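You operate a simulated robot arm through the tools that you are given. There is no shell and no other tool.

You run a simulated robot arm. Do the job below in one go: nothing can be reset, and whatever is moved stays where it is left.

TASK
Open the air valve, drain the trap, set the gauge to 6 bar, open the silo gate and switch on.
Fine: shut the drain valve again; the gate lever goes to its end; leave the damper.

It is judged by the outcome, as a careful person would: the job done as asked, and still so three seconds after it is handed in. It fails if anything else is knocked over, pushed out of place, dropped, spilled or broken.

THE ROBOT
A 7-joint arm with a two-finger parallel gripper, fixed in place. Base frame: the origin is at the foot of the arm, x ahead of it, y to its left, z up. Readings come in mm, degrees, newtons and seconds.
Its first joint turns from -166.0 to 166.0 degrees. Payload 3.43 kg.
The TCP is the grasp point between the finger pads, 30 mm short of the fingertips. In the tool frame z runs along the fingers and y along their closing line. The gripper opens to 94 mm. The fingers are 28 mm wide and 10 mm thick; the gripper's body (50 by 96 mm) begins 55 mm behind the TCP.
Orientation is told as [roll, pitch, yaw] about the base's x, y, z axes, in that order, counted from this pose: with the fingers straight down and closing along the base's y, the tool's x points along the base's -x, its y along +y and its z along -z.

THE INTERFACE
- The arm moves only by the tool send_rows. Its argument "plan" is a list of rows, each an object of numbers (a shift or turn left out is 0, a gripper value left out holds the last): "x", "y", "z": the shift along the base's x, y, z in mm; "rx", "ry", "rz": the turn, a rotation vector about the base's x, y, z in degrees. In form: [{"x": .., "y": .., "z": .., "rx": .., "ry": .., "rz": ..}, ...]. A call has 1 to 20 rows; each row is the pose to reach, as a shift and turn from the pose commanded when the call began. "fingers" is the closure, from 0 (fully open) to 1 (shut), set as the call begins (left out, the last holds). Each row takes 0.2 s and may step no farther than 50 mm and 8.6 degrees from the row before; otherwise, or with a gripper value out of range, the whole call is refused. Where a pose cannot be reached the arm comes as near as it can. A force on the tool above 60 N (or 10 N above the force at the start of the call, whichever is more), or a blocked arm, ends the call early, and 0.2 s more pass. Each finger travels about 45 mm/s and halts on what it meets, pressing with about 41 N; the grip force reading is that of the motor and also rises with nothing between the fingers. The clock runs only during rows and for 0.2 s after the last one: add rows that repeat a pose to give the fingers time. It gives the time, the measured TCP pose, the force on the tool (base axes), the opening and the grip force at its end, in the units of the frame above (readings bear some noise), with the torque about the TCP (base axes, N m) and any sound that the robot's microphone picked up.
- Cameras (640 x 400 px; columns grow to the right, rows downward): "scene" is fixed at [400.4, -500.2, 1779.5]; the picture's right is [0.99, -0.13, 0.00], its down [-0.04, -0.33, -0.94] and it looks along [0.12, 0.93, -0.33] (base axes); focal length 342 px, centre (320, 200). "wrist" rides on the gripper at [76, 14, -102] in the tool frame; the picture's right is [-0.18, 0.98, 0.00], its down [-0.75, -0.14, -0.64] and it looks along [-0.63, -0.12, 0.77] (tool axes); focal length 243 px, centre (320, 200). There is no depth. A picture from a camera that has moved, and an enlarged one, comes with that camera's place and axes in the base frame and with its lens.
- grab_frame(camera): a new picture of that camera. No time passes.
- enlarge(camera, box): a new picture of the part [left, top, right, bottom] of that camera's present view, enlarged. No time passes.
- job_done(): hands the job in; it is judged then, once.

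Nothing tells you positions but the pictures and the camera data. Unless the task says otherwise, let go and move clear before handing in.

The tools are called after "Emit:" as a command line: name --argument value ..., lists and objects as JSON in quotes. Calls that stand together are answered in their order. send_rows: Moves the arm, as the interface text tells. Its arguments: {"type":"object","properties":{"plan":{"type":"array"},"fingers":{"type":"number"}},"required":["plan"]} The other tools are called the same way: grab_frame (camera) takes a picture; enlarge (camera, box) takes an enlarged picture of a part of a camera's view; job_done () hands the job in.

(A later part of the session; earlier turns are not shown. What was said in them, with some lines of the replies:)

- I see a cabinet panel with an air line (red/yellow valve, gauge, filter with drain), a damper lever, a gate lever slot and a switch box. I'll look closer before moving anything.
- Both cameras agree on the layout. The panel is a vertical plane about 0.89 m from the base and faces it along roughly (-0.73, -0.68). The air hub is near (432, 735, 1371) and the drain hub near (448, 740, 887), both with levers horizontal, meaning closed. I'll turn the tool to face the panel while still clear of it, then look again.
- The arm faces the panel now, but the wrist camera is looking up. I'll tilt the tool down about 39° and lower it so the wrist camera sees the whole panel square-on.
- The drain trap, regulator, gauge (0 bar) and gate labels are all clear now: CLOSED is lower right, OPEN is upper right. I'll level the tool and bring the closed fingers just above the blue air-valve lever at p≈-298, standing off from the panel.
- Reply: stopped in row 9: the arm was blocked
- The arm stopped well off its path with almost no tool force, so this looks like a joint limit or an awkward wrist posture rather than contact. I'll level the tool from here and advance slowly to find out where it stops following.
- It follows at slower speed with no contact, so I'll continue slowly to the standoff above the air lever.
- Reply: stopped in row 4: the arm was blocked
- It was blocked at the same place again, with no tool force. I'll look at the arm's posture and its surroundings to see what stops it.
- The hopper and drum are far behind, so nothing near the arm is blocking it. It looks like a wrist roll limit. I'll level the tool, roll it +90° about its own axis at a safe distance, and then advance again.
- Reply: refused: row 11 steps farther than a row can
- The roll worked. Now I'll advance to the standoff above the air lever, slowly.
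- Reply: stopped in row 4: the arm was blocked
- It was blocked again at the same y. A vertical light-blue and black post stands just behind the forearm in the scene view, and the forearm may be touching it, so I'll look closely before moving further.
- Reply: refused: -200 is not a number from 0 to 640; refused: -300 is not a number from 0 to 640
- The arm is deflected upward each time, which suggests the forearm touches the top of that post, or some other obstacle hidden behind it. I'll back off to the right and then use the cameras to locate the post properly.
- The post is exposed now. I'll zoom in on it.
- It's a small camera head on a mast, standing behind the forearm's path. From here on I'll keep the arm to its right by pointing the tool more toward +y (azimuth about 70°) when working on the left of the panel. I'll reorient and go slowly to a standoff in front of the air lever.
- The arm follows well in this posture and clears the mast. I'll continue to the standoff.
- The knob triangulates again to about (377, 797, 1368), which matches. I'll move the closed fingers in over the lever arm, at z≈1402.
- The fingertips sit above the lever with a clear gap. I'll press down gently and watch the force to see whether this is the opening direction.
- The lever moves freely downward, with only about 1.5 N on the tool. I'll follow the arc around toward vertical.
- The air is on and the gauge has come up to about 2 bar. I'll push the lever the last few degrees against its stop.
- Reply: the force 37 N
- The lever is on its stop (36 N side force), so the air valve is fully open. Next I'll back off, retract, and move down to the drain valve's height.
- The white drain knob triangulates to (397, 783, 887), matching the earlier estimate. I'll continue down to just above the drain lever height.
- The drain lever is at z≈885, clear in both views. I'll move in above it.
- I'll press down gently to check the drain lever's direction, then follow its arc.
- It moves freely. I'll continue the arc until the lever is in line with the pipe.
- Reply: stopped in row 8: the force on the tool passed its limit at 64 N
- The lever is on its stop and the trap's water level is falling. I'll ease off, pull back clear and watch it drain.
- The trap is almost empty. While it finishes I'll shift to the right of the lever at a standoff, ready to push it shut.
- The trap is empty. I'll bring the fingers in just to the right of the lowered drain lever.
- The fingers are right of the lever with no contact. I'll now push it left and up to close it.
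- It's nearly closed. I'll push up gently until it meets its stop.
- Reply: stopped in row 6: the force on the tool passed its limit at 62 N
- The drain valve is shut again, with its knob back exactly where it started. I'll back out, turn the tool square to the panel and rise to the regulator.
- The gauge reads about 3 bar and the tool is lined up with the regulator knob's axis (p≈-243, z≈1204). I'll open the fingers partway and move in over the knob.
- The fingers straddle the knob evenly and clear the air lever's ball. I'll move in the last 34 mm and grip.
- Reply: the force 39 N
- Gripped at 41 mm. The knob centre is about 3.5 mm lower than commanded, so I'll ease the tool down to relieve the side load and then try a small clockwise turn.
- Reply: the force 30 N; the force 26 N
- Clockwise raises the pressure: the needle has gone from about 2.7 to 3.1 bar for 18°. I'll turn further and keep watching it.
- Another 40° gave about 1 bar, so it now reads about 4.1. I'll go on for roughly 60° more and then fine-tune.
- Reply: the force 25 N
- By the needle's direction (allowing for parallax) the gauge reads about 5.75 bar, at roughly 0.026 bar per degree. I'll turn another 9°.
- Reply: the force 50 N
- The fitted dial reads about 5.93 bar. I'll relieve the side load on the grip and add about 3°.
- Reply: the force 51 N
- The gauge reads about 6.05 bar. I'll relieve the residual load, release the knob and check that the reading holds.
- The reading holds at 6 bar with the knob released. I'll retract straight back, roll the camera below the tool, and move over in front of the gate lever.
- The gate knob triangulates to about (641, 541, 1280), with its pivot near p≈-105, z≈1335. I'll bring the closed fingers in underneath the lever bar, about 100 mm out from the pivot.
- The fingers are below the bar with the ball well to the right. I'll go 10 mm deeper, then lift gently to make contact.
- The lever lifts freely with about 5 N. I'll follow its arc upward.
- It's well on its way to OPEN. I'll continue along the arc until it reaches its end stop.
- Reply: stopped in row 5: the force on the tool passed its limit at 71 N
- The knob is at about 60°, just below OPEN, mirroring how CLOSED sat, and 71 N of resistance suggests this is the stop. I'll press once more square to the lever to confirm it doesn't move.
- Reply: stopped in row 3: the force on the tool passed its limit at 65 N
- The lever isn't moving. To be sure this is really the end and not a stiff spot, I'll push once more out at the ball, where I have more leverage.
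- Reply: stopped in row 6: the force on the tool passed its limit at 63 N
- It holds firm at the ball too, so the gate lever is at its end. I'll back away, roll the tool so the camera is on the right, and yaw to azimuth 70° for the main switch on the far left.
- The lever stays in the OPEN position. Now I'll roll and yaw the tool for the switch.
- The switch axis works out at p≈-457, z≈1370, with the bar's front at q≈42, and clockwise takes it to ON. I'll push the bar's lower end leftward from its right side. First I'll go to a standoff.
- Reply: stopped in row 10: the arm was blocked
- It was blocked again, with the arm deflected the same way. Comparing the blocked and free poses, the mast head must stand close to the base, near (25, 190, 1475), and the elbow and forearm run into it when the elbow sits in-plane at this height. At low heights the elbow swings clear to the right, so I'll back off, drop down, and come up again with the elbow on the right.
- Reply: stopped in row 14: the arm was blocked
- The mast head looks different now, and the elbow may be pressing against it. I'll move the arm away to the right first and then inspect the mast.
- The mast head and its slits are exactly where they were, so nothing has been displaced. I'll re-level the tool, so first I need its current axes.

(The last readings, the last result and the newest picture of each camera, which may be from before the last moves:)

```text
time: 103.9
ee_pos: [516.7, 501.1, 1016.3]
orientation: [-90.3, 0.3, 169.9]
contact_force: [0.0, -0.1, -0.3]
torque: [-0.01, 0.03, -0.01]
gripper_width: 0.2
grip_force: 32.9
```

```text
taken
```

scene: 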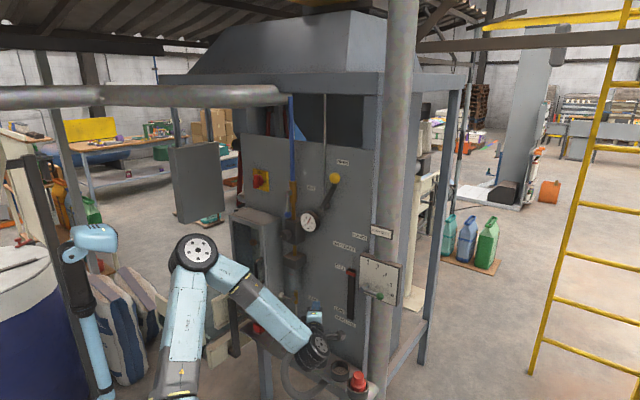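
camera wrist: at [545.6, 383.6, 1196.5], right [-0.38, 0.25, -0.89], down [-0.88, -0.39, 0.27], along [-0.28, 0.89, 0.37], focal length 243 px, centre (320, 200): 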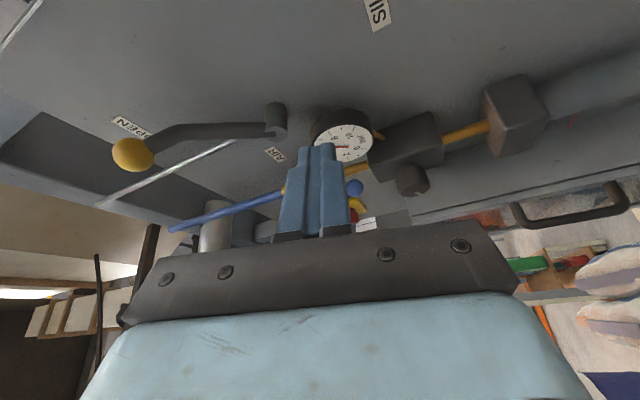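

The mast is untouched and the elbow is now well to the right. I'll move left at this low height and then rise toward the switch, watching the elbow as I go.

Emit:
send_rows --plan '[{"x": -20, "y": 17}, {"x": -40, "y": 34}, {"x": -60, "y": 52}, {"x": -80, "y": 70}, {"x": -100, "y": 88}, {"x": -120, "y": 105}, {"x": -140, "y": 123}, {"x": -160, "y": 141}, {"x": -180, "y": 160}, {"x": -180, "y": 160}]'

Emit:
grab_frame --camera "scene"

Emit:
send_rows --plan '[{"z": 25}, {"z": 50}, {"z": 75}, {"z": 100}, {"z": 125}, {"z": 150}, {"z": 175}, {"z": 200}, {"z": 200}]'

Emit:
grab_frame --camera "scene"

```text
time: 106.1
ee_pos: [356.8, 661.8, 1012.2]
orientation: [-90.2, -0.7, 168.7]
contact_force: [0.4, 0.0, -0.7]
torque: [-0.01, 0.02, 0.01]
gripper_width: 0.0
grip_force: 32.8
```

```text
taken
```

scene: 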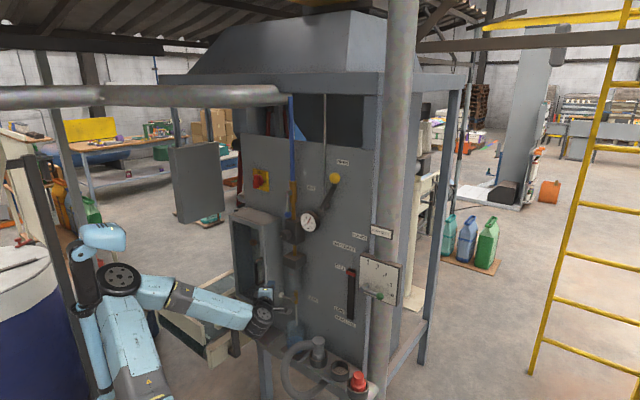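

```text
time: 107.8
ee_pos: [432.1, 653.4, 1140.2]
orientation: [-85.1, 7.2, 160.8]
contact_force: [-0.4, 0.1, -0.6]
torque: [-0.02, 0.01, -0.03]
gripper_width: 0.0
grip_force: 32.7
stopped in row 8: the arm was blocked; the commanded pose is now the measured one
```

```text
taken
```

scene: 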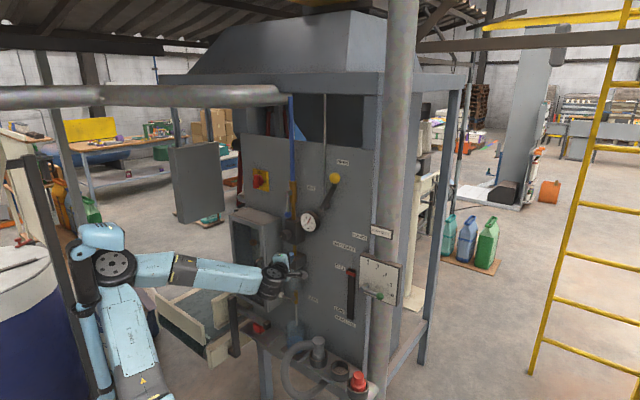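

The mast head now appears shifted beside the elbow, so I'll zoom in before doing anything else.

Emit:
enlarge --camera "scene" --box '[30, 200, 190, 400]'

Emit:
enlarge --camera "scene" --box '[50, 210, 130, 260]'

```text
2.00 times, centred on (110, 300) of scene
camera zoom: at [400.4, -500.2, 1779.5], right [0.99, -0.13, 0.0], down [-0.04, -0.33, -0.94], along [0.12, 0.93, -0.33], focal length 684 px, centre (740, 0)
```

zoom: 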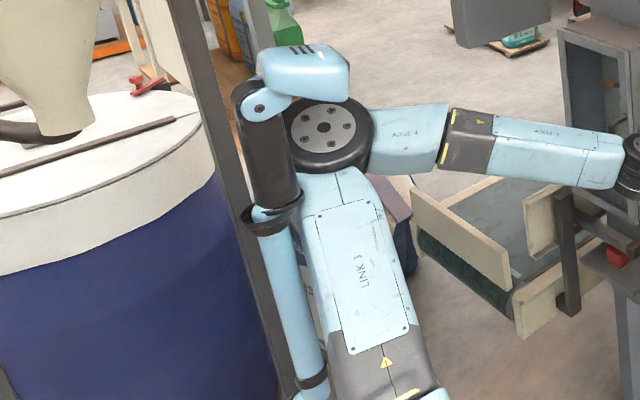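

```text
8.00 times, centred on (90, 235) of scene
camera zoom: at [400.4, -500.2, 1779.5], right [0.99, -0.13, 0.0], down [-0.04, -0.33, -0.94], along [0.12, 0.93, -0.33], focal length 2736 px, centre (2160, -80)
```

zoom: 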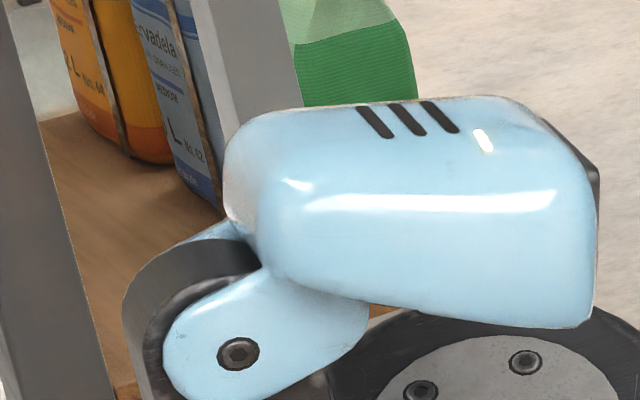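

The arm's upper link is leaning on the mast and pushing it about 20 mm away from the camera. I'll back off to the right the way I came to release it, then check that it springs back.

Emit:
send_rows --plan '[{"x": 5, "y": -18, "z": -10}, {"x": 12, "y": -36, "z": -20}, {"x": 22, "y": -54, "z": -30}, {"x": 34, "y": -72, "z": -40}, {"x": 46, "y": -90, "z": -50}, {"x": 58, "y": -108, "z": -60}, {"x": 70, "y": -126, "z": -70}, {"x": 80, "y": -146, "z": -80}, {"x": 80, "y": -146, "z": -80}]'

Emit:
grab_frame --camera "scene"

Emit:
enlarge --camera "scene" --box '[50, 210, 130, 260]'

Emit:
enlarge --camera "scene" --box '[30, 200, 190, 400]'

```text
time: 109.8
ee_pos: [494.4, 500.4, 1070.3]
orientation: [-85.9, 7.0, 161.8]
contact_force: [0.0, -0.5, 0.3]
torque: [-0.02, -0.01, 0.03]
gripper_width: 0.0
grip_force: 33.7
```

```text
taken
```

scene: 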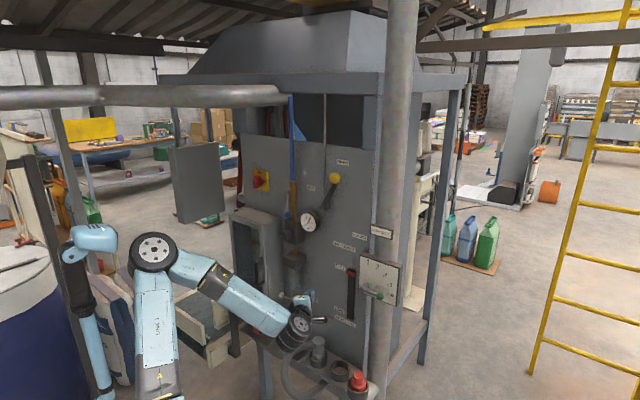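

```text
8.00 times, centred on (90, 235) of scene
camera zoom: at [400.4, -500.2, 1779.5], right [0.99, -0.13, 0.0], down [-0.04, -0.33, -0.94], along [0.12, 0.93, -0.33], focal length 2736 px, centre (2160, -80)
```

zoom: 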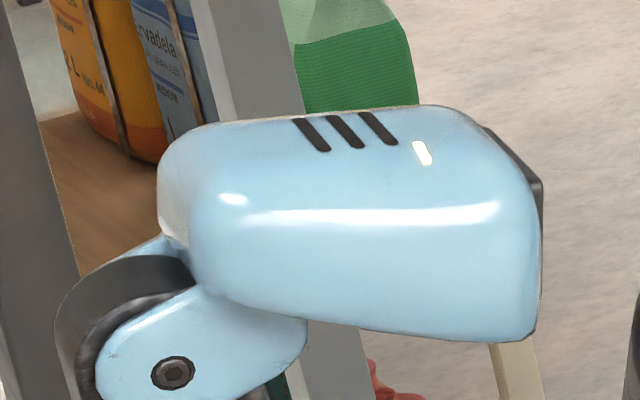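

```text
2.00 times, centred on (110, 300) of scene
camera zoom: at [400.4, -500.2, 1779.5], right [0.99, -0.13, 0.0], down [-0.04, -0.33, -0.94], along [0.12, 0.93, -0.33], focal length 684 px, centre (740, 0)
```

zoom: 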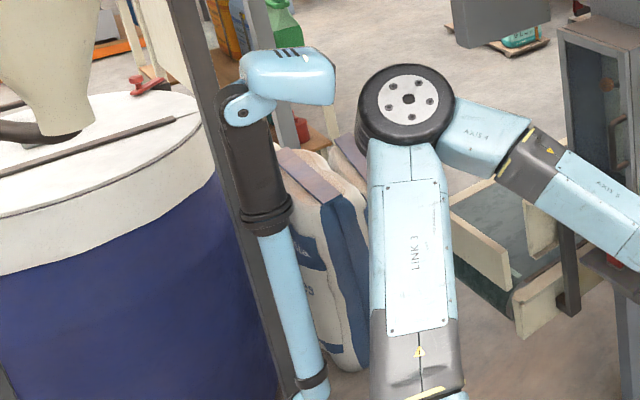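

The mast is back exactly where it was; it's springy and undisplaced. The clean way to the switch is to keep the wrist at x≈300 or more and approach almost straight along +y with the tool at azimuth 80°. I'll re-level here and rise on the right-hand side.

Emit:
grab_frame --camera "wrist"

```text
taken
camera wrist: at [534.1, 377.5, 1074.2], right [-0.08, -0.05, -1.0], down [-0.93, -0.36, 0.09], along [-0.36, 0.93, -0.02], focal length 243 px, centre (320, 200)
```

wrist: 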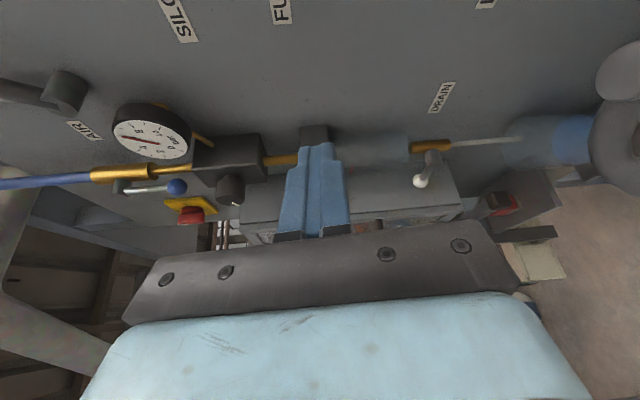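

Emit:
send_rows --plan '[{"rx": 3, "ry": 3, "rz": 4.1, "z": 10}, {"rx": 5.9, "ry": 5.9, "rz": 8.3, "z": 30}, {"rx": 5.9, "ry": 5.9, "rz": 8.3, "z": 55, "x": -2}, {"rx": 5.9, "ry": 5.9, "rz": 8.3, "z": 80, "x": -4}, {"rx": 5.9, "ry": 5.9, "rz": 8.3, "z": 105, "x": -6}, {"rx": 5.9, "ry": 5.9, "rz": 8.3, "z": 130, "x": -8}, {"rx": 5.9, "ry": 5.9, "rz": 8.3, "z": 155, "x": -10}, {"rx": 5.9, "ry": 5.9, "rz": 8.3, "z": 180, "x": -12}, {"rx": 5.9, "ry": 5.9, "rz": 8.3, "z": 205, "x": -14}, {"rx": 5.9, "ry": 5.9, "rz": 8.3, "z": 230, "x": -16}, {"rx": 5.9, "ry": 5.9, "rz": 8.3, "z": 255, "x": -20}, {"rx": 5.9, "ry": 5.9, "rz": 8.3, "z": 275, "x": -24}, {"rx": 5.9, "ry": 5.9, "rz": 8.3, "z": 275, "x": -24}]'

Emit:
grab_frame --camera "scene"

```text
time: 112.6
ee_pos: [470.7, 500.4, 1344.7]
orientation: [-90.2, -0.1, 169.6]
contact_force: [-0.8, 0.2, -1.3]
torque: [0.0, 0.0, 0.04]
gripper_width: 0.4
grip_force: 32.8
```

```text
taken
```

scene: 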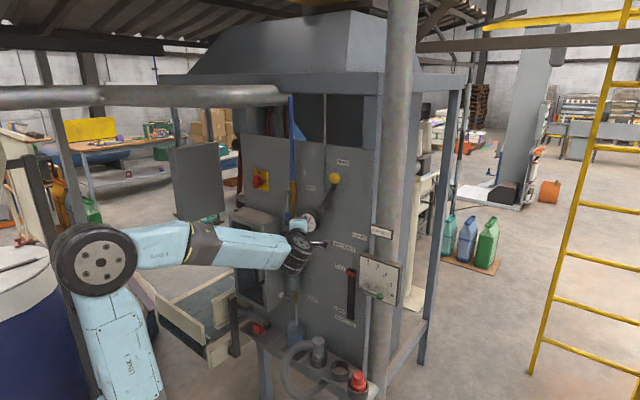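

Emit:
send_rows --plan '[{"x": -10, "y": 20}, {"x": -20, "y": 40}, {"x": -30, "y": 60}, {"x": -40, "y": 80}, {"x": -50, "y": 100}, {"x": -60, "y": 120}, {"x": -70, "y": 140}, {"x": -70, "y": 140}]'

Emit:
grab_frame --camera "scene"

Emit:
enlarge --camera "scene" --box '[30, 200, 190, 400]'

```text
time: 114.4
ee_pos: [399.5, 641.1, 1343.2]
orientation: [-90.1, -0.1, 169.8]
contact_force: [0.6, -0.3, 1.2]
torque: [0.03, 0.02, 0.0]
gripper_width: 0.0
grip_force: 33.3
```

```text
taken
```

scene: 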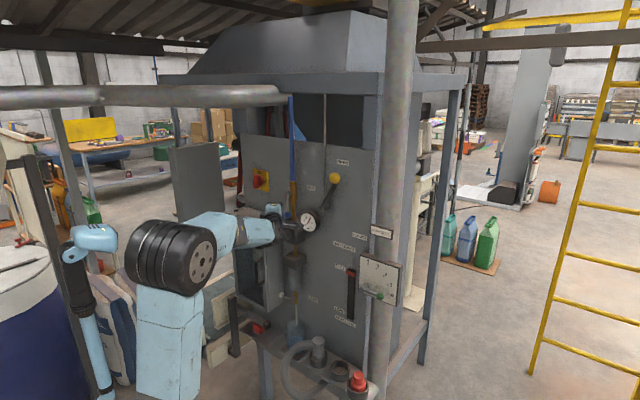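

```text
2.00 times, centred on (110, 300) of scene
camera zoom: at [400.4, -500.2, 1779.5], right [0.99, -0.13, 0.0], down [-0.04, -0.33, -0.94], along [0.12, 0.93, -0.33], focal length 684 px, centre (740, 0)
```

zoom: 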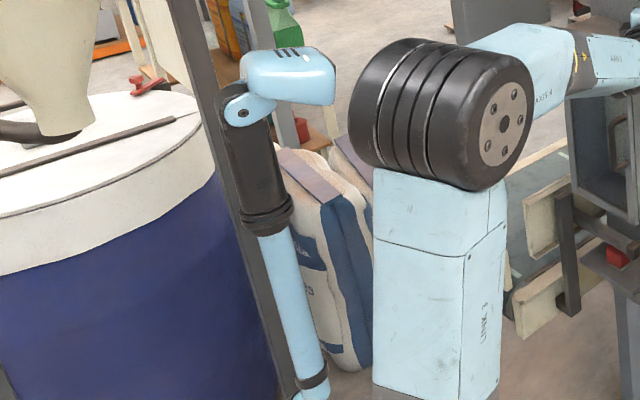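

The elbow has now swung well clear of the mast. I'll continue toward the switch standoff, slowly.

Emit:
send_rows --plan '[{"x": -10, "y": 19, "z": -1}, {"x": -20, "y": 38, "z": -2}, {"x": -30, "y": 57, "z": -3}, {"x": -40, "y": 76, "z": -4}, {"x": -50, "y": 95, "z": -5}, {"x": -50, "y": 95, "z": -5}]'

Emit:
grab_frame --camera "scene"

Emit:
grab_frame --camera "wrist"

```text
time: 115.8
ee_pos: [350.3, 736.3, 1341.6]
orientation: [-90.1, -0.1, 169.6]
contact_force: [-1.5, -0.5, 0.3]
torque: [-0.03, 0.02, -0.03]
gripper_width: 0.3
grip_force: 33.0
```

```text
taken
```

scene: 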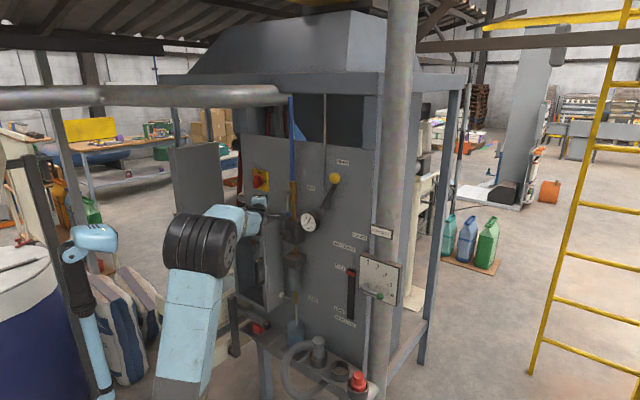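

```text
taken
camera wrist: at [406.4, 621.0, 1327.0], right [-0.18, 0.03, -0.98], down [-0.86, -0.5, 0.14], along [-0.48, 0.87, 0.12], focal length 243 px, centre (320, 200)
```

wrist: 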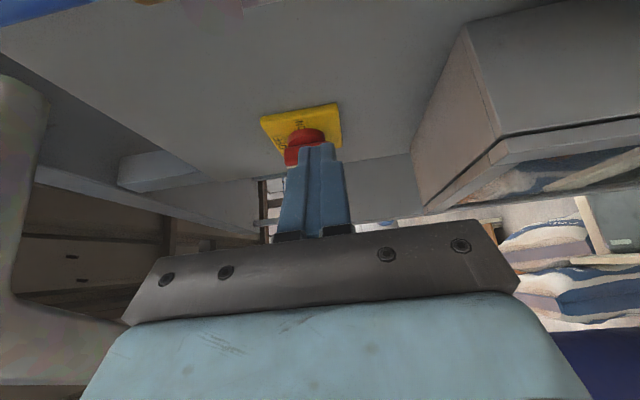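

Emit:
send_rows --plan '[{"x": -10, "y": 18, "z": -1}, {"x": -20, "y": 36, "z": -2}, {"x": -29, "y": 54, "z": -3.5}, {"x": -29, "y": 54, "z": -3.5}]'

Emit:
grab_frame --camera "wrist"

Emit:
enlarge --camera "scene" --box '[235, 150, 295, 210]'

Emit:
enlarge --camera "wrist" --box '[240, 80, 380, 180]'

```text
time: 116.8
ee_pos: [319.7, 789.9, 1337.7]
orientation: [-90.2, 0.0, 169.8]
contact_force: [0.5, 0.3, -1.4]
torque: [0.0, 0.02, -0.01]
gripper_width: 0.0
grip_force: 33.1
```

```text
taken
camera wrist: at [376.8, 675.0, 1323.1], right [-0.18, 0.03, -0.98], down [-0.86, -0.5, 0.14], along [-0.48, 0.87, 0.12], focal length 243 px, centre (320, 200)
```

wrist: 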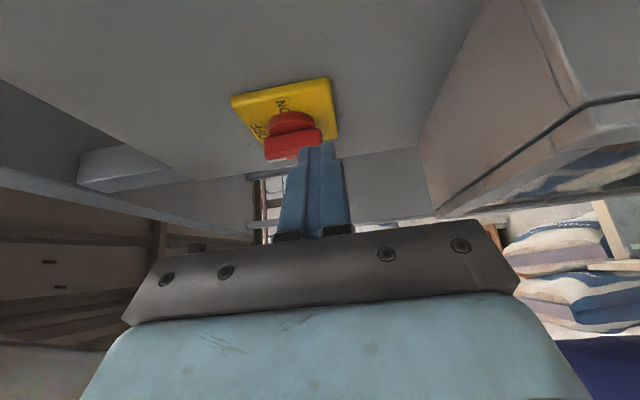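

```text
6.67 times, centred on (265, 180) of scene
camera zoom: at [400.4, -500.2, 1779.5], right [0.99, -0.13, 0.0], down [-0.04, -0.33, -0.94], along [0.12, 0.93, -0.33], focal length 2280 px, centre (687, 333)
```

zoom: 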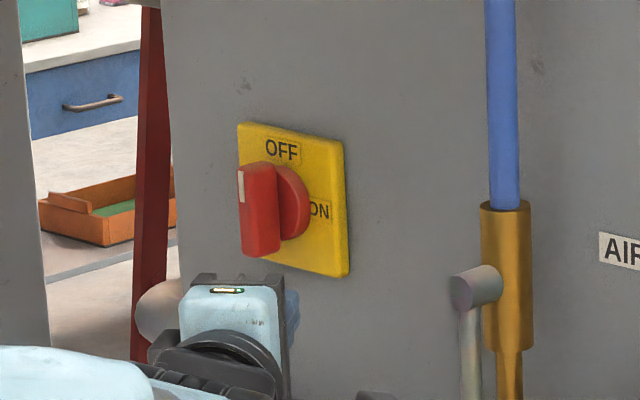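

```text
4.00 times, centred on (310, 130) of wrist
camera zoom: at [376.8, 675.0, 1323.1], right [-0.18, 0.03, -0.98], down [-0.86, -0.5, 0.14], along [-0.48, 0.87, 0.12], focal length 970 px, centre (360, 480)
```

zoom: 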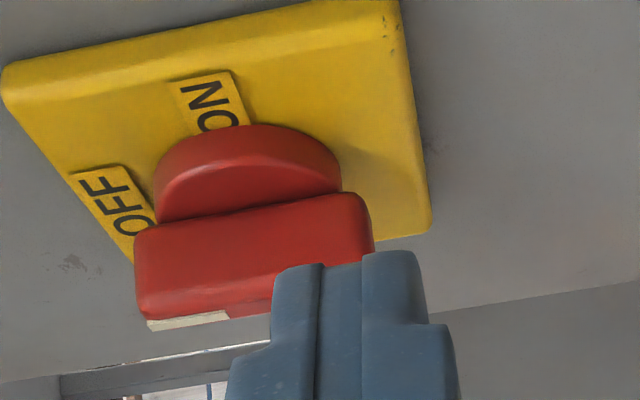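

From close up the bar spans p≈-448 to -466, z≈1341 to 1397, with its front at q≈51. I'll reduce the slant to azimuth 68° so the fingertip overlaps the bar's side properly, staying at standoff.

Emit:
send_rows --plan '[{"rz": -4, "x": -8, "z": 2}, {"rz": -8, "x": -16, "z": 4}, {"rz": -12, "x": -24.6, "z": 4.5}, {"rz": -12, "x": -24.6, "z": 4.5}]'

Emit:
grab_frame --camera "scene"

Emit:
enlarge --camera "wrist" --box '[260, 80, 400, 180]'

```text
time: 117.8
ee_pos: [296.4, 788.3, 1343.0]
orientation: [-90.1, 0.0, 157.7]
contact_force: [0.4, 0.0, -0.2]
torque: [0.0, 0.01, -0.03]
gripper_width: 0.2
grip_force: 32.9
```

```text
taken
```

scene: 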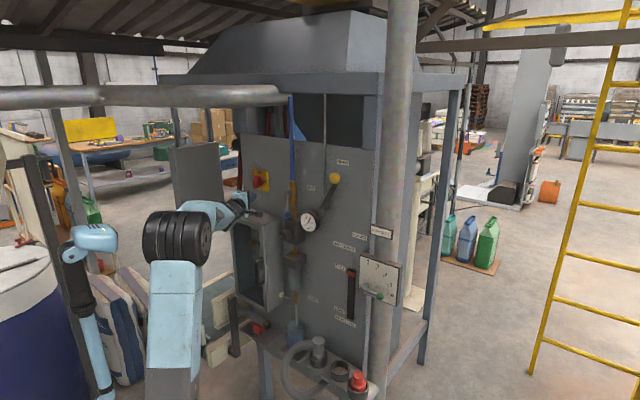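

```text
4.00 times, centred on (330, 130) of wrist
camera zoom: at [328.3, 664.5, 1328.4], right [-0.17, 0.07, -0.98], down [-0.94, -0.31, 0.14], along [-0.29, 0.95, 0.12], focal length 970 px, centre (280, 480)
```

zoom: 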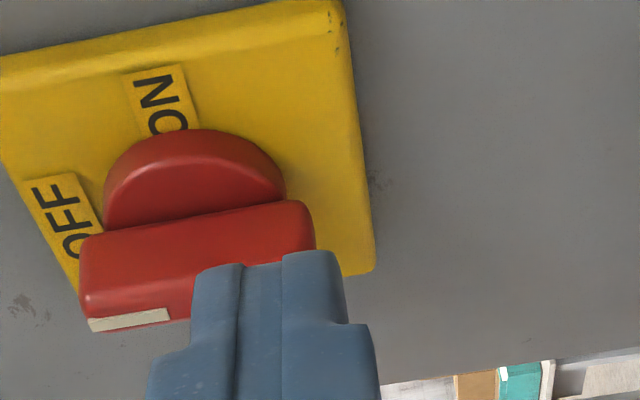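

Emit:
send_rows --plan '[{"x": 7, "y": 18.5}, {"x": 14.5, "y": 37}, {"x": 22, "y": 56}, {"x": 22, "y": 56}]'

Emit:
enlarge --camera "wrist" --box '[220, 60, 420, 200]'

Emit:
enlarge --camera "scene" --box '[235, 150, 295, 210]'

```text
time: 118.8
ee_pos: [319.0, 845.8, 1342.8]
orientation: [-90.1, 0.0, 157.7]
contact_force: [1.0, 0.1, 0.5]
torque: [-0.03, 0.0, 0.0]
gripper_width: 0.0
grip_force: 32.4
```

```text
2.86 times, centred on (320, 130) of wrist
camera zoom: at [351.3, 721.1, 1327.6], right [-0.17, 0.07, -0.98], down [-0.94, -0.31, 0.14], along [-0.29, 0.95, 0.12], focal length 693 px, centre (320, 400)
```

zoom: 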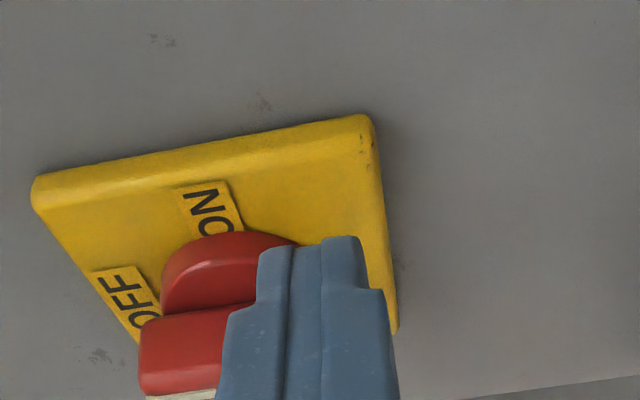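

```text
6.67 times, centred on (265, 180) of scene
camera zoom: at [400.4, -500.2, 1779.5], right [0.99, -0.13, 0.0], down [-0.04, -0.33, -0.94], along [0.12, 0.93, -0.33], focal length 2280 px, centre (687, 333)
```

zoom: 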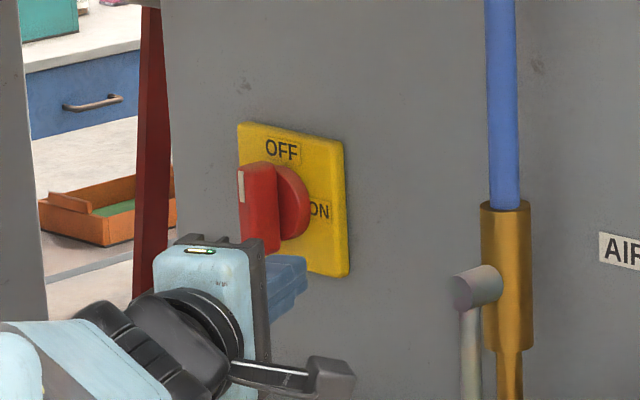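

Emit:
send_rows --plan '[{"x": 4, "y": 9}, {"x": 7, "y": 18}, {"x": 7, "y": 18}]'

Emit:
send_rows --plan '[{"x": -3, "y": 3.2}, {"x": -5.5, "y": 5.9}, {"x": -8.2, "y": 8.8}, {"x": -10.5, "y": 11.3, "z": -1.5}, {"x": -12.5, "y": 13.4, "z": -3}]'

Emit:
enlarge --camera "wrist" --box '[220, 60, 420, 200]'

Emit:
enlarge --camera "scene" --box '[235, 150, 295, 210]'

```text
time: 119.6
ee_pos: [327.7, 862.8, 1342.0]
orientation: [-90.2, -0.1, 157.7]
contact_force: [0.1, -0.9, 0.2]
torque: [0.01, 0.01, -0.04]
gripper_width: 0.0
grip_force: 33.1
```

```text
time: 120.8
ee_pos: [314.0, 876.1, 1339.0]
orientation: [-90.2, 0.1, 157.7]
contact_force: [4.0, -2.8, 2.7]
torque: [0.12, 0.01, -0.09]
gripper_width: 0.2
grip_force: 32.7
```

```text
2.86 times, centred on (320, 130) of wrist
camera zoom: at [345.7, 752.1, 1325.1], right [-0.17, 0.07, -0.98], down [-0.94, -0.31, 0.14], along [-0.29, 0.95, 0.12], focal length 693 px, centre (320, 400)
```

zoom: 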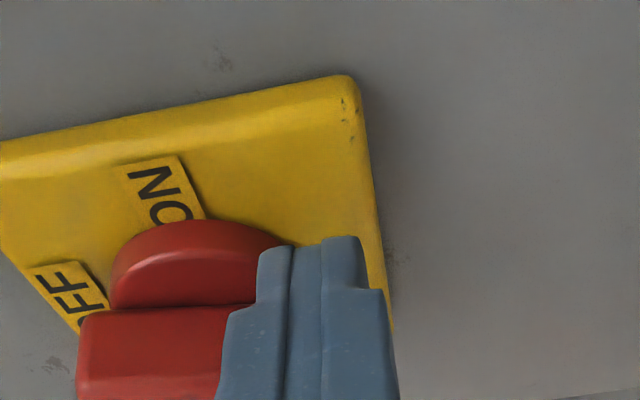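

```text
6.67 times, centred on (265, 180) of scene
camera zoom: at [400.4, -500.2, 1779.5], right [0.99, -0.13, 0.0], down [-0.04, -0.33, -0.94], along [0.12, 0.93, -0.33], focal length 2280 px, centre (687, 333)
```

zoom: 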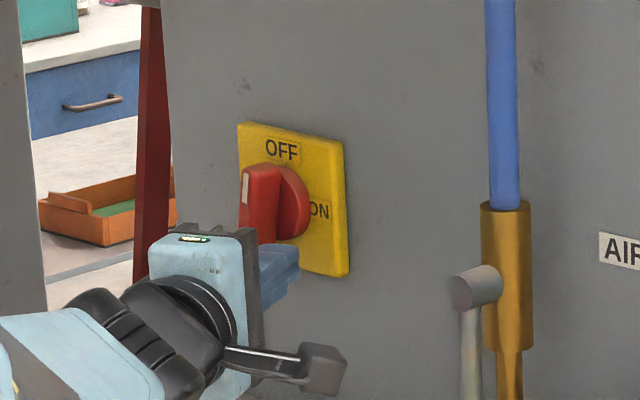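

It's starting to turn, with about 5 N on the tool. I'll continue the small arc left and up.

Emit:
send_rows --plan '[{"x": -2.3, "y": 2.5, "z": -0.5}, {"x": -4.6, "y": 4.9, "z": -1}, {"x": -7, "y": 7.5, "z": -0.5}, {"x": -9.5, "y": 10.2, "z": 1}, {"x": -11.6, "y": 12.4, "z": 2.7}, {"x": -13, "y": 14, "z": 4.5}, {"x": -14.3, "y": 15.4, "z": 6.4}, {"x": -15.4, "y": 16.5, "z": 8.7}]'

Emit:
enlarge --camera "wrist" --box '[220, 60, 420, 200]'

Emit:
enlarge --camera "scene" --box '[235, 150, 295, 210]'

```text
time: 122.6
ee_pos: [298.0, 892.7, 1347.6]
orientation: [-90.2, -0.1, 157.8]
contact_force: [-0.1, 0.4, -0.6]
torque: [0.01, 0.02, -0.01]
gripper_width: 0.1
grip_force: 33.3
```

```text
2.86 times, centred on (320, 130) of wrist
camera zoom: at [330.1, 769.2, 1332.9], right [-0.17, 0.07, -0.98], down [-0.94, -0.31, 0.14], along [-0.29, 0.95, 0.12], focal length 693 px, centre (320, 400)
```

zoom: 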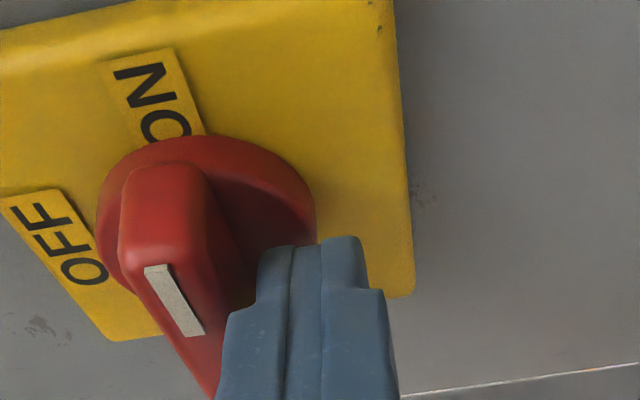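

```text
6.67 times, centred on (265, 180) of scene
camera zoom: at [400.4, -500.2, 1779.5], right [0.99, -0.13, 0.0], down [-0.04, -0.33, -0.94], along [0.12, 0.93, -0.33], focal length 2280 px, centre (687, 333)
```

zoom: 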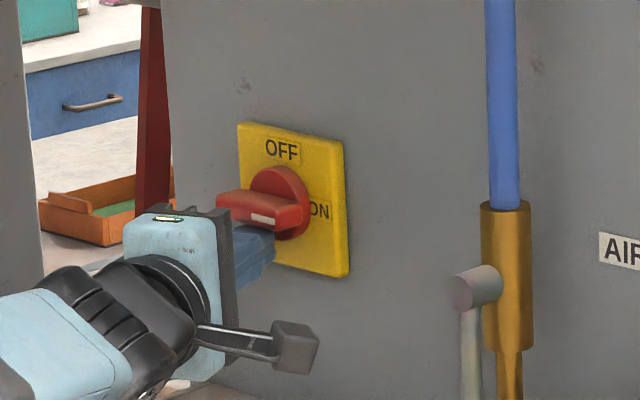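

The bar is nearly horizontal and pointing at ON. I'll push the last few degrees up to its stop.

Emit:
send_rows --plan '[{"x": -0.7, "y": 0.8, "z": 2}, {"x": -1.4, "y": 1.5, "z": 4}, {"x": -1.8, "y": 2, "z": 6}, {"x": -2, "y": 2.2, "z": 8}, {"x": -2, "y": 2.2, "z": 10}, {"x": -2, "y": 2.2, "z": 12}]'

Emit:
enlarge --camera "wrist" --box '[220, 60, 420, 200]'

Emit:
enlarge --camera "scene" --box '[235, 150, 295, 210]'

```text
time: 124.0
ee_pos: [295.5, 896.9, 1352.4]
orientation: [-89.6, 0.1, 157.8]
contact_force: [0.4, -26.0, -43.0]
torque: [0.02, 0.37, -0.18]
gripper_width: 0.2
grip_force: 33.1
```

```text
2.86 times, centred on (320, 130) of wrist
camera zoom: at [328.4, 772.3, 1340.0], right [-0.17, 0.06, -0.98], down [-0.94, -0.31, 0.14], along [-0.29, 0.95, 0.11], focal length 693 px, centre (320, 400)
```

zoom: 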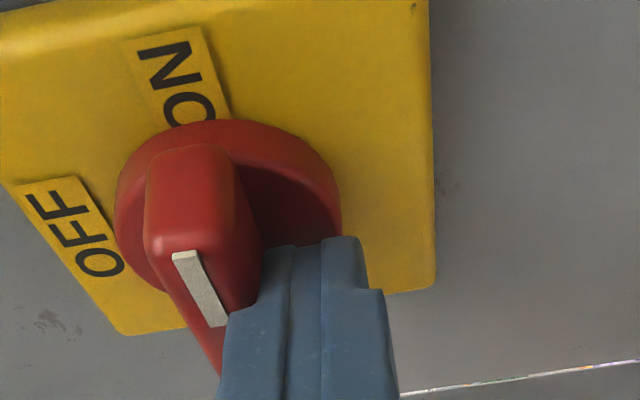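

```text
6.67 times, centred on (265, 180) of scene
camera zoom: at [400.4, -500.2, 1779.5], right [0.99, -0.13, 0.0], down [-0.04, -0.33, -0.94], along [0.12, 0.93, -0.33], focal length 2280 px, centre (687, 333)
```

zoom: 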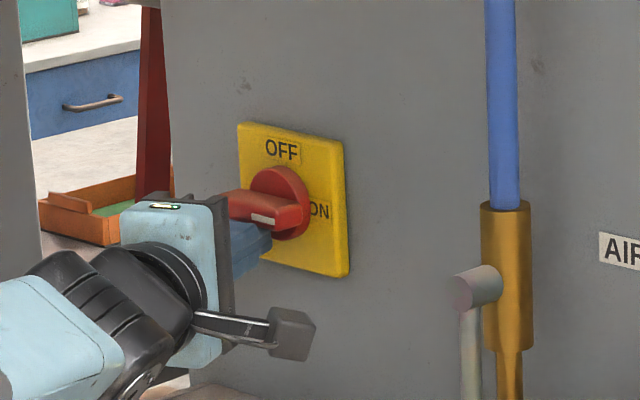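

The switch is hard against its ON stop, with 43 N of reaction. I'll ease down off it and retreat to the right, keeping the elbow on the clear side.

Emit:
send_rows --plan '[{"z": -5}, {"z": -10}, {"x": 2, "y": -20, "z": -11}, {"x": 4, "y": -40, "z": -11}, {"x": 6, "y": -60, "z": -11}, {"x": 10, "y": -80, "z": -11}, {"x": 16, "y": -100, "z": -11, "rz": 4}, {"x": 28, "y": -118, "z": -11, "rz": 8}, {"x": 40, "y": -136, "z": -11, "rz": 12}, {"x": 52, "y": -154, "z": -11, "rz": 12}, {"x": 52, "y": -154, "z": -11, "rz": 12}]'

Emit:
grab_frame --camera "scene"

Emit:
enlarge --camera "scene" --box '[235, 150, 295, 210]'

Emit:
enlarge --camera "scene" --box '[290, 145, 390, 240]'

```text
time: 126.4
ee_pos: [347.9, 741.6, 1347.1]
orientation: [-90.0, -0.1, 169.8]
contact_force: [0.8, 0.0, 0.1]
torque: [-0.01, -0.01, 0.02]
gripper_width: 0.0
grip_force: 33.0
```

```text
taken
```

scene: 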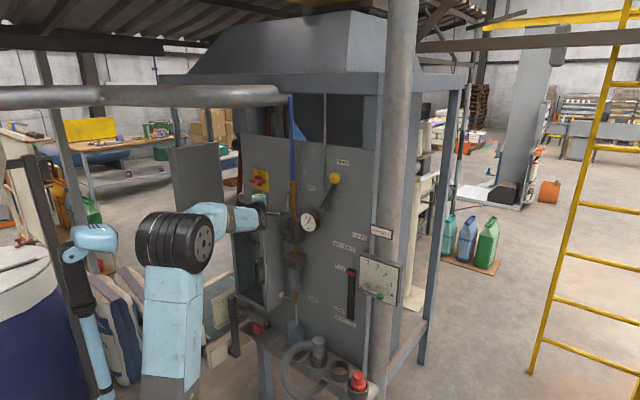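

```text
6.67 times, centred on (265, 180) of scene
camera zoom: at [400.4, -500.2, 1779.5], right [0.99, -0.13, 0.0], down [-0.04, -0.33, -0.94], along [0.12, 0.93, -0.33], focal length 2280 px, centre (687, 333)
```

zoom: 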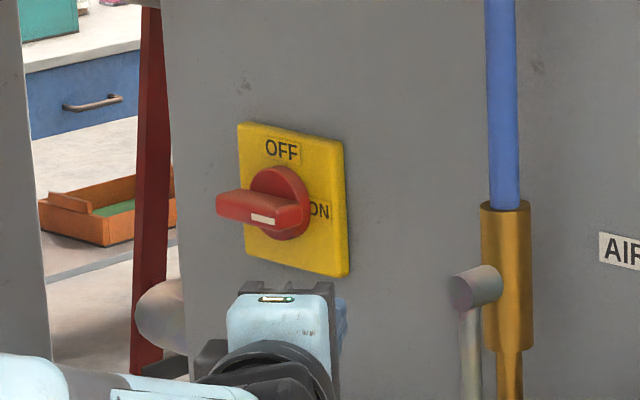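

```text
4.21 times, centred on (340, 192) of scene
camera zoom: at [400.4, -500.2, 1779.5], right [0.99, -0.13, 0.0], down [-0.04, -0.33, -0.94], along [0.12, 0.93, -0.33], focal length 1440 px, centre (236, 232)
```

zoom: 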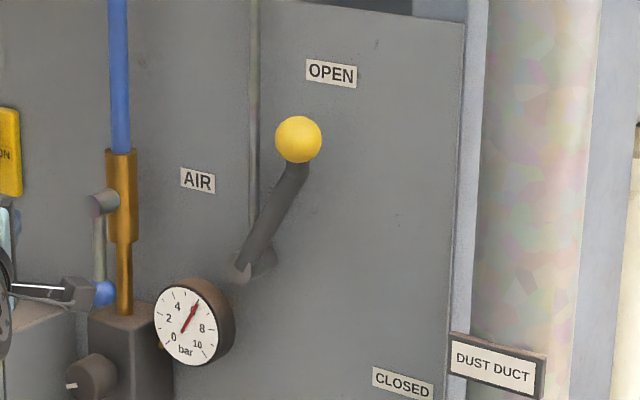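

The switch rests at ON, the gate is at OPEN and the gauge is at 6. I'll move clear of the panel and make a final check of every item.

Emit:
send_rows --plan '[{"x": 10, "y": -20}, {"x": 20, "y": -40}, {"x": 30, "y": -60}, {"x": 40, "y": -80}, {"x": 52, "y": -101}, {"x": 62, "y": -121}, {"x": 72, "y": -141}, {"x": 82, "y": -161}, {"x": 82, "y": -161}]'

Emit:
grab_frame --camera "scene"

Emit:
enlarge --camera "scene" --box '[303, 209, 319, 232]'

Emit:
enlarge --camera "scene" --box '[240, 150, 340, 240]'

Emit:
enlarge --camera "scene" --box '[225, 250, 405, 400]'

Emit:
enlarge --camera "scene" --box '[310, 240, 410, 302]'

Emit:
enlarge --camera "scene" --box '[30, 200, 190, 400]'

```text
time: 128.4
ee_pos: [430.7, 580.2, 1348.6]
orientation: [-90.1, 0.0, 169.8]
contact_force: [-0.5, 0.3, -0.5]
torque: [0.01, 0.02, 0.0]
gripper_width: 0.3
grip_force: 32.7
```

```text
taken
```

scene: 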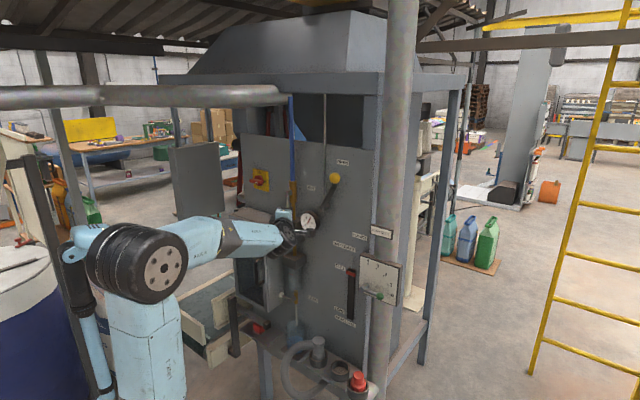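

```text
16.00 times, centred on (311, 220) of scene
camera zoom: at [400.4, -500.2, 1779.5], right [0.99, -0.13, 0.0], down [-0.04, -0.33, -0.94], along [0.12, 0.93, -0.33], focal length 5471 px, centre (464, -128)
```

zoom: 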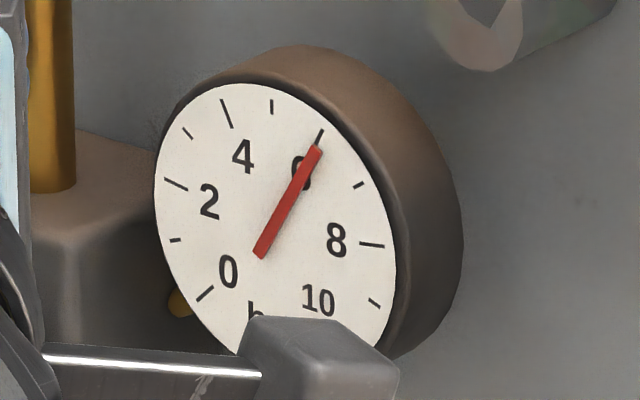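

```text
4.44 times, centred on (290, 195) of scene
camera zoom: at [400.4, -500.2, 1779.5], right [0.99, -0.13, 0.0], down [-0.04, -0.33, -0.94], along [0.12, 0.93, -0.33], focal length 1520 px, centre (453, 222)
```

zoom: 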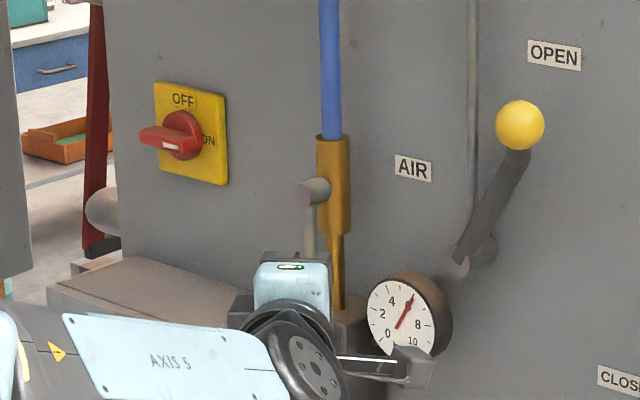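

```text
2.67 times, centred on (315, 325) of scene
camera zoom: at [400.4, -500.2, 1779.5], right [0.99, -0.13, 0.0], down [-0.04, -0.33, -0.94], along [0.12, 0.93, -0.33], focal length 912 px, centre (333, -133)
```

zoom: 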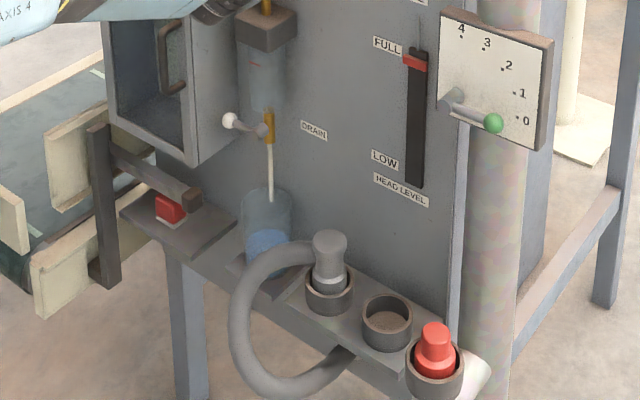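

```text
6.40 times, centred on (360, 271) of scene
camera zoom: at [400.4, -500.2, 1779.5], right [0.99, -0.13, 0.0], down [-0.04, -0.33, -0.94], along [0.12, 0.93, -0.33], focal length 2188 px, centre (64, -254)
```

zoom: 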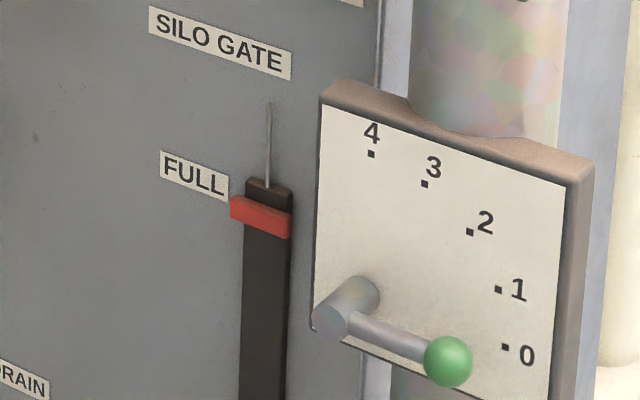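

```text
2.00 times, centred on (110, 300) of scene
camera zoom: at [400.4, -500.2, 1779.5], right [0.99, -0.13, 0.0], down [-0.04, -0.33, -0.94], along [0.12, 0.93, -0.33], focal length 684 px, centre (740, 0)
```

zoom: 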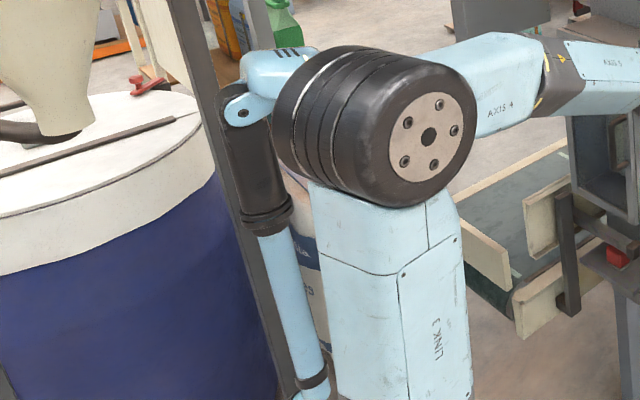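

Emit:
send_rows --plan '[{"x": 5, "y": -10}, {"x": 10, "y": -20}, {"x": 10, "y": -20}, {"x": 10, "y": -20}, {"x": 10, "y": -20}, {"x": 10, "y": -20}, {"x": 10, "y": -20}, {"x": 10, "y": -20}]'

Emit:
enlarge --camera "scene" --box '[310, 240, 410, 302]'

Emit:
enlarge --camera "scene" --box '[235, 150, 335, 240]'

```text
time: 130.2
ee_pos: [441.6, 561.7, 1347.2]
orientation: [-90.1, 0.1, 169.8]
contact_force: [-0.2, 0.5, -0.5]
torque: [0.01, -0.02, 0.01]
gripper_width: 0.0
grip_force: 33.2
```

```text
6.40 times, centred on (360, 271) of scene
camera zoom: at [400.4, -500.2, 1779.5], right [0.99, -0.13, 0.0], down [-0.04, -0.33, -0.94], along [0.12, 0.93, -0.33], focal length 2188 px, centre (64, -254)
```

zoom: 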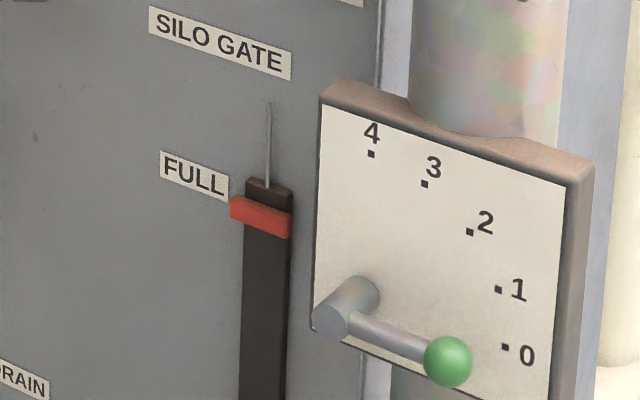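

```text
4.44 times, centred on (285, 195) of scene
camera zoom: at [400.4, -500.2, 1779.5], right [0.99, -0.13, 0.0], down [-0.04, -0.33, -0.94], along [0.12, 0.93, -0.33], focal length 1520 px, centre (476, 222)
```

zoom: 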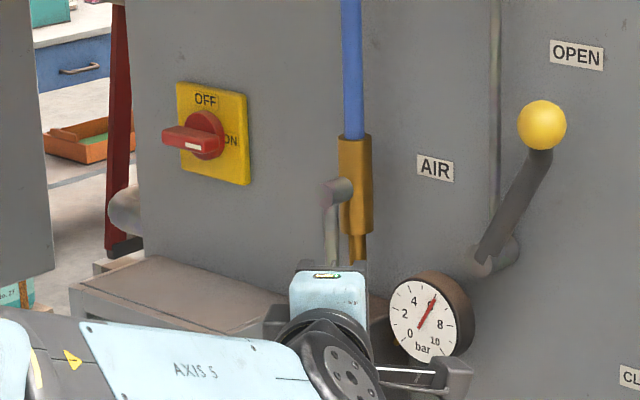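

The views show every step done and steady. The air valve is open, the trap is drained with its valve shut again, the gauge reads 6 bar, and the gate lever is at its OPEN end. The switch is at ON, the damper is untouched at 0, and the mast is back where it was. The arm is clear, so I'm handing in.

Emit:
job_done

```text
The job is handed in.
```

I've finished all five steps and handed the job in. The final pictures showed everything holding steady with the arm clear.

- **Air valve:** open, with its lever against the stop in line with the pipe.
- **Trap:** drained until the bowl was empty. The drain valve is shut again, with its lever back where it started.
- **Gauge:** reads about 6.05 bar by my measurement of the needle, and it held after I let go of the knob.
- **Silo gate:** lever at its OPEN end. I pushed it again at two points to confirm it would go no further.
- **Switch:** turned to ON, against its stop. The microphone picked up no sound, so I can't say whether the machine is running.
- **Damper:** not touched, still at 0.

**Contact with the camera mast:** the arm was stopped several times near the springy camera mast beside its base. At least once it leaned on the mast, pushing it about 20 mm. The mast sprang back, and in the pictures afterwards it was in its original position.

**Head level:** the marker rose to FULL after the gate opened and stayed there.
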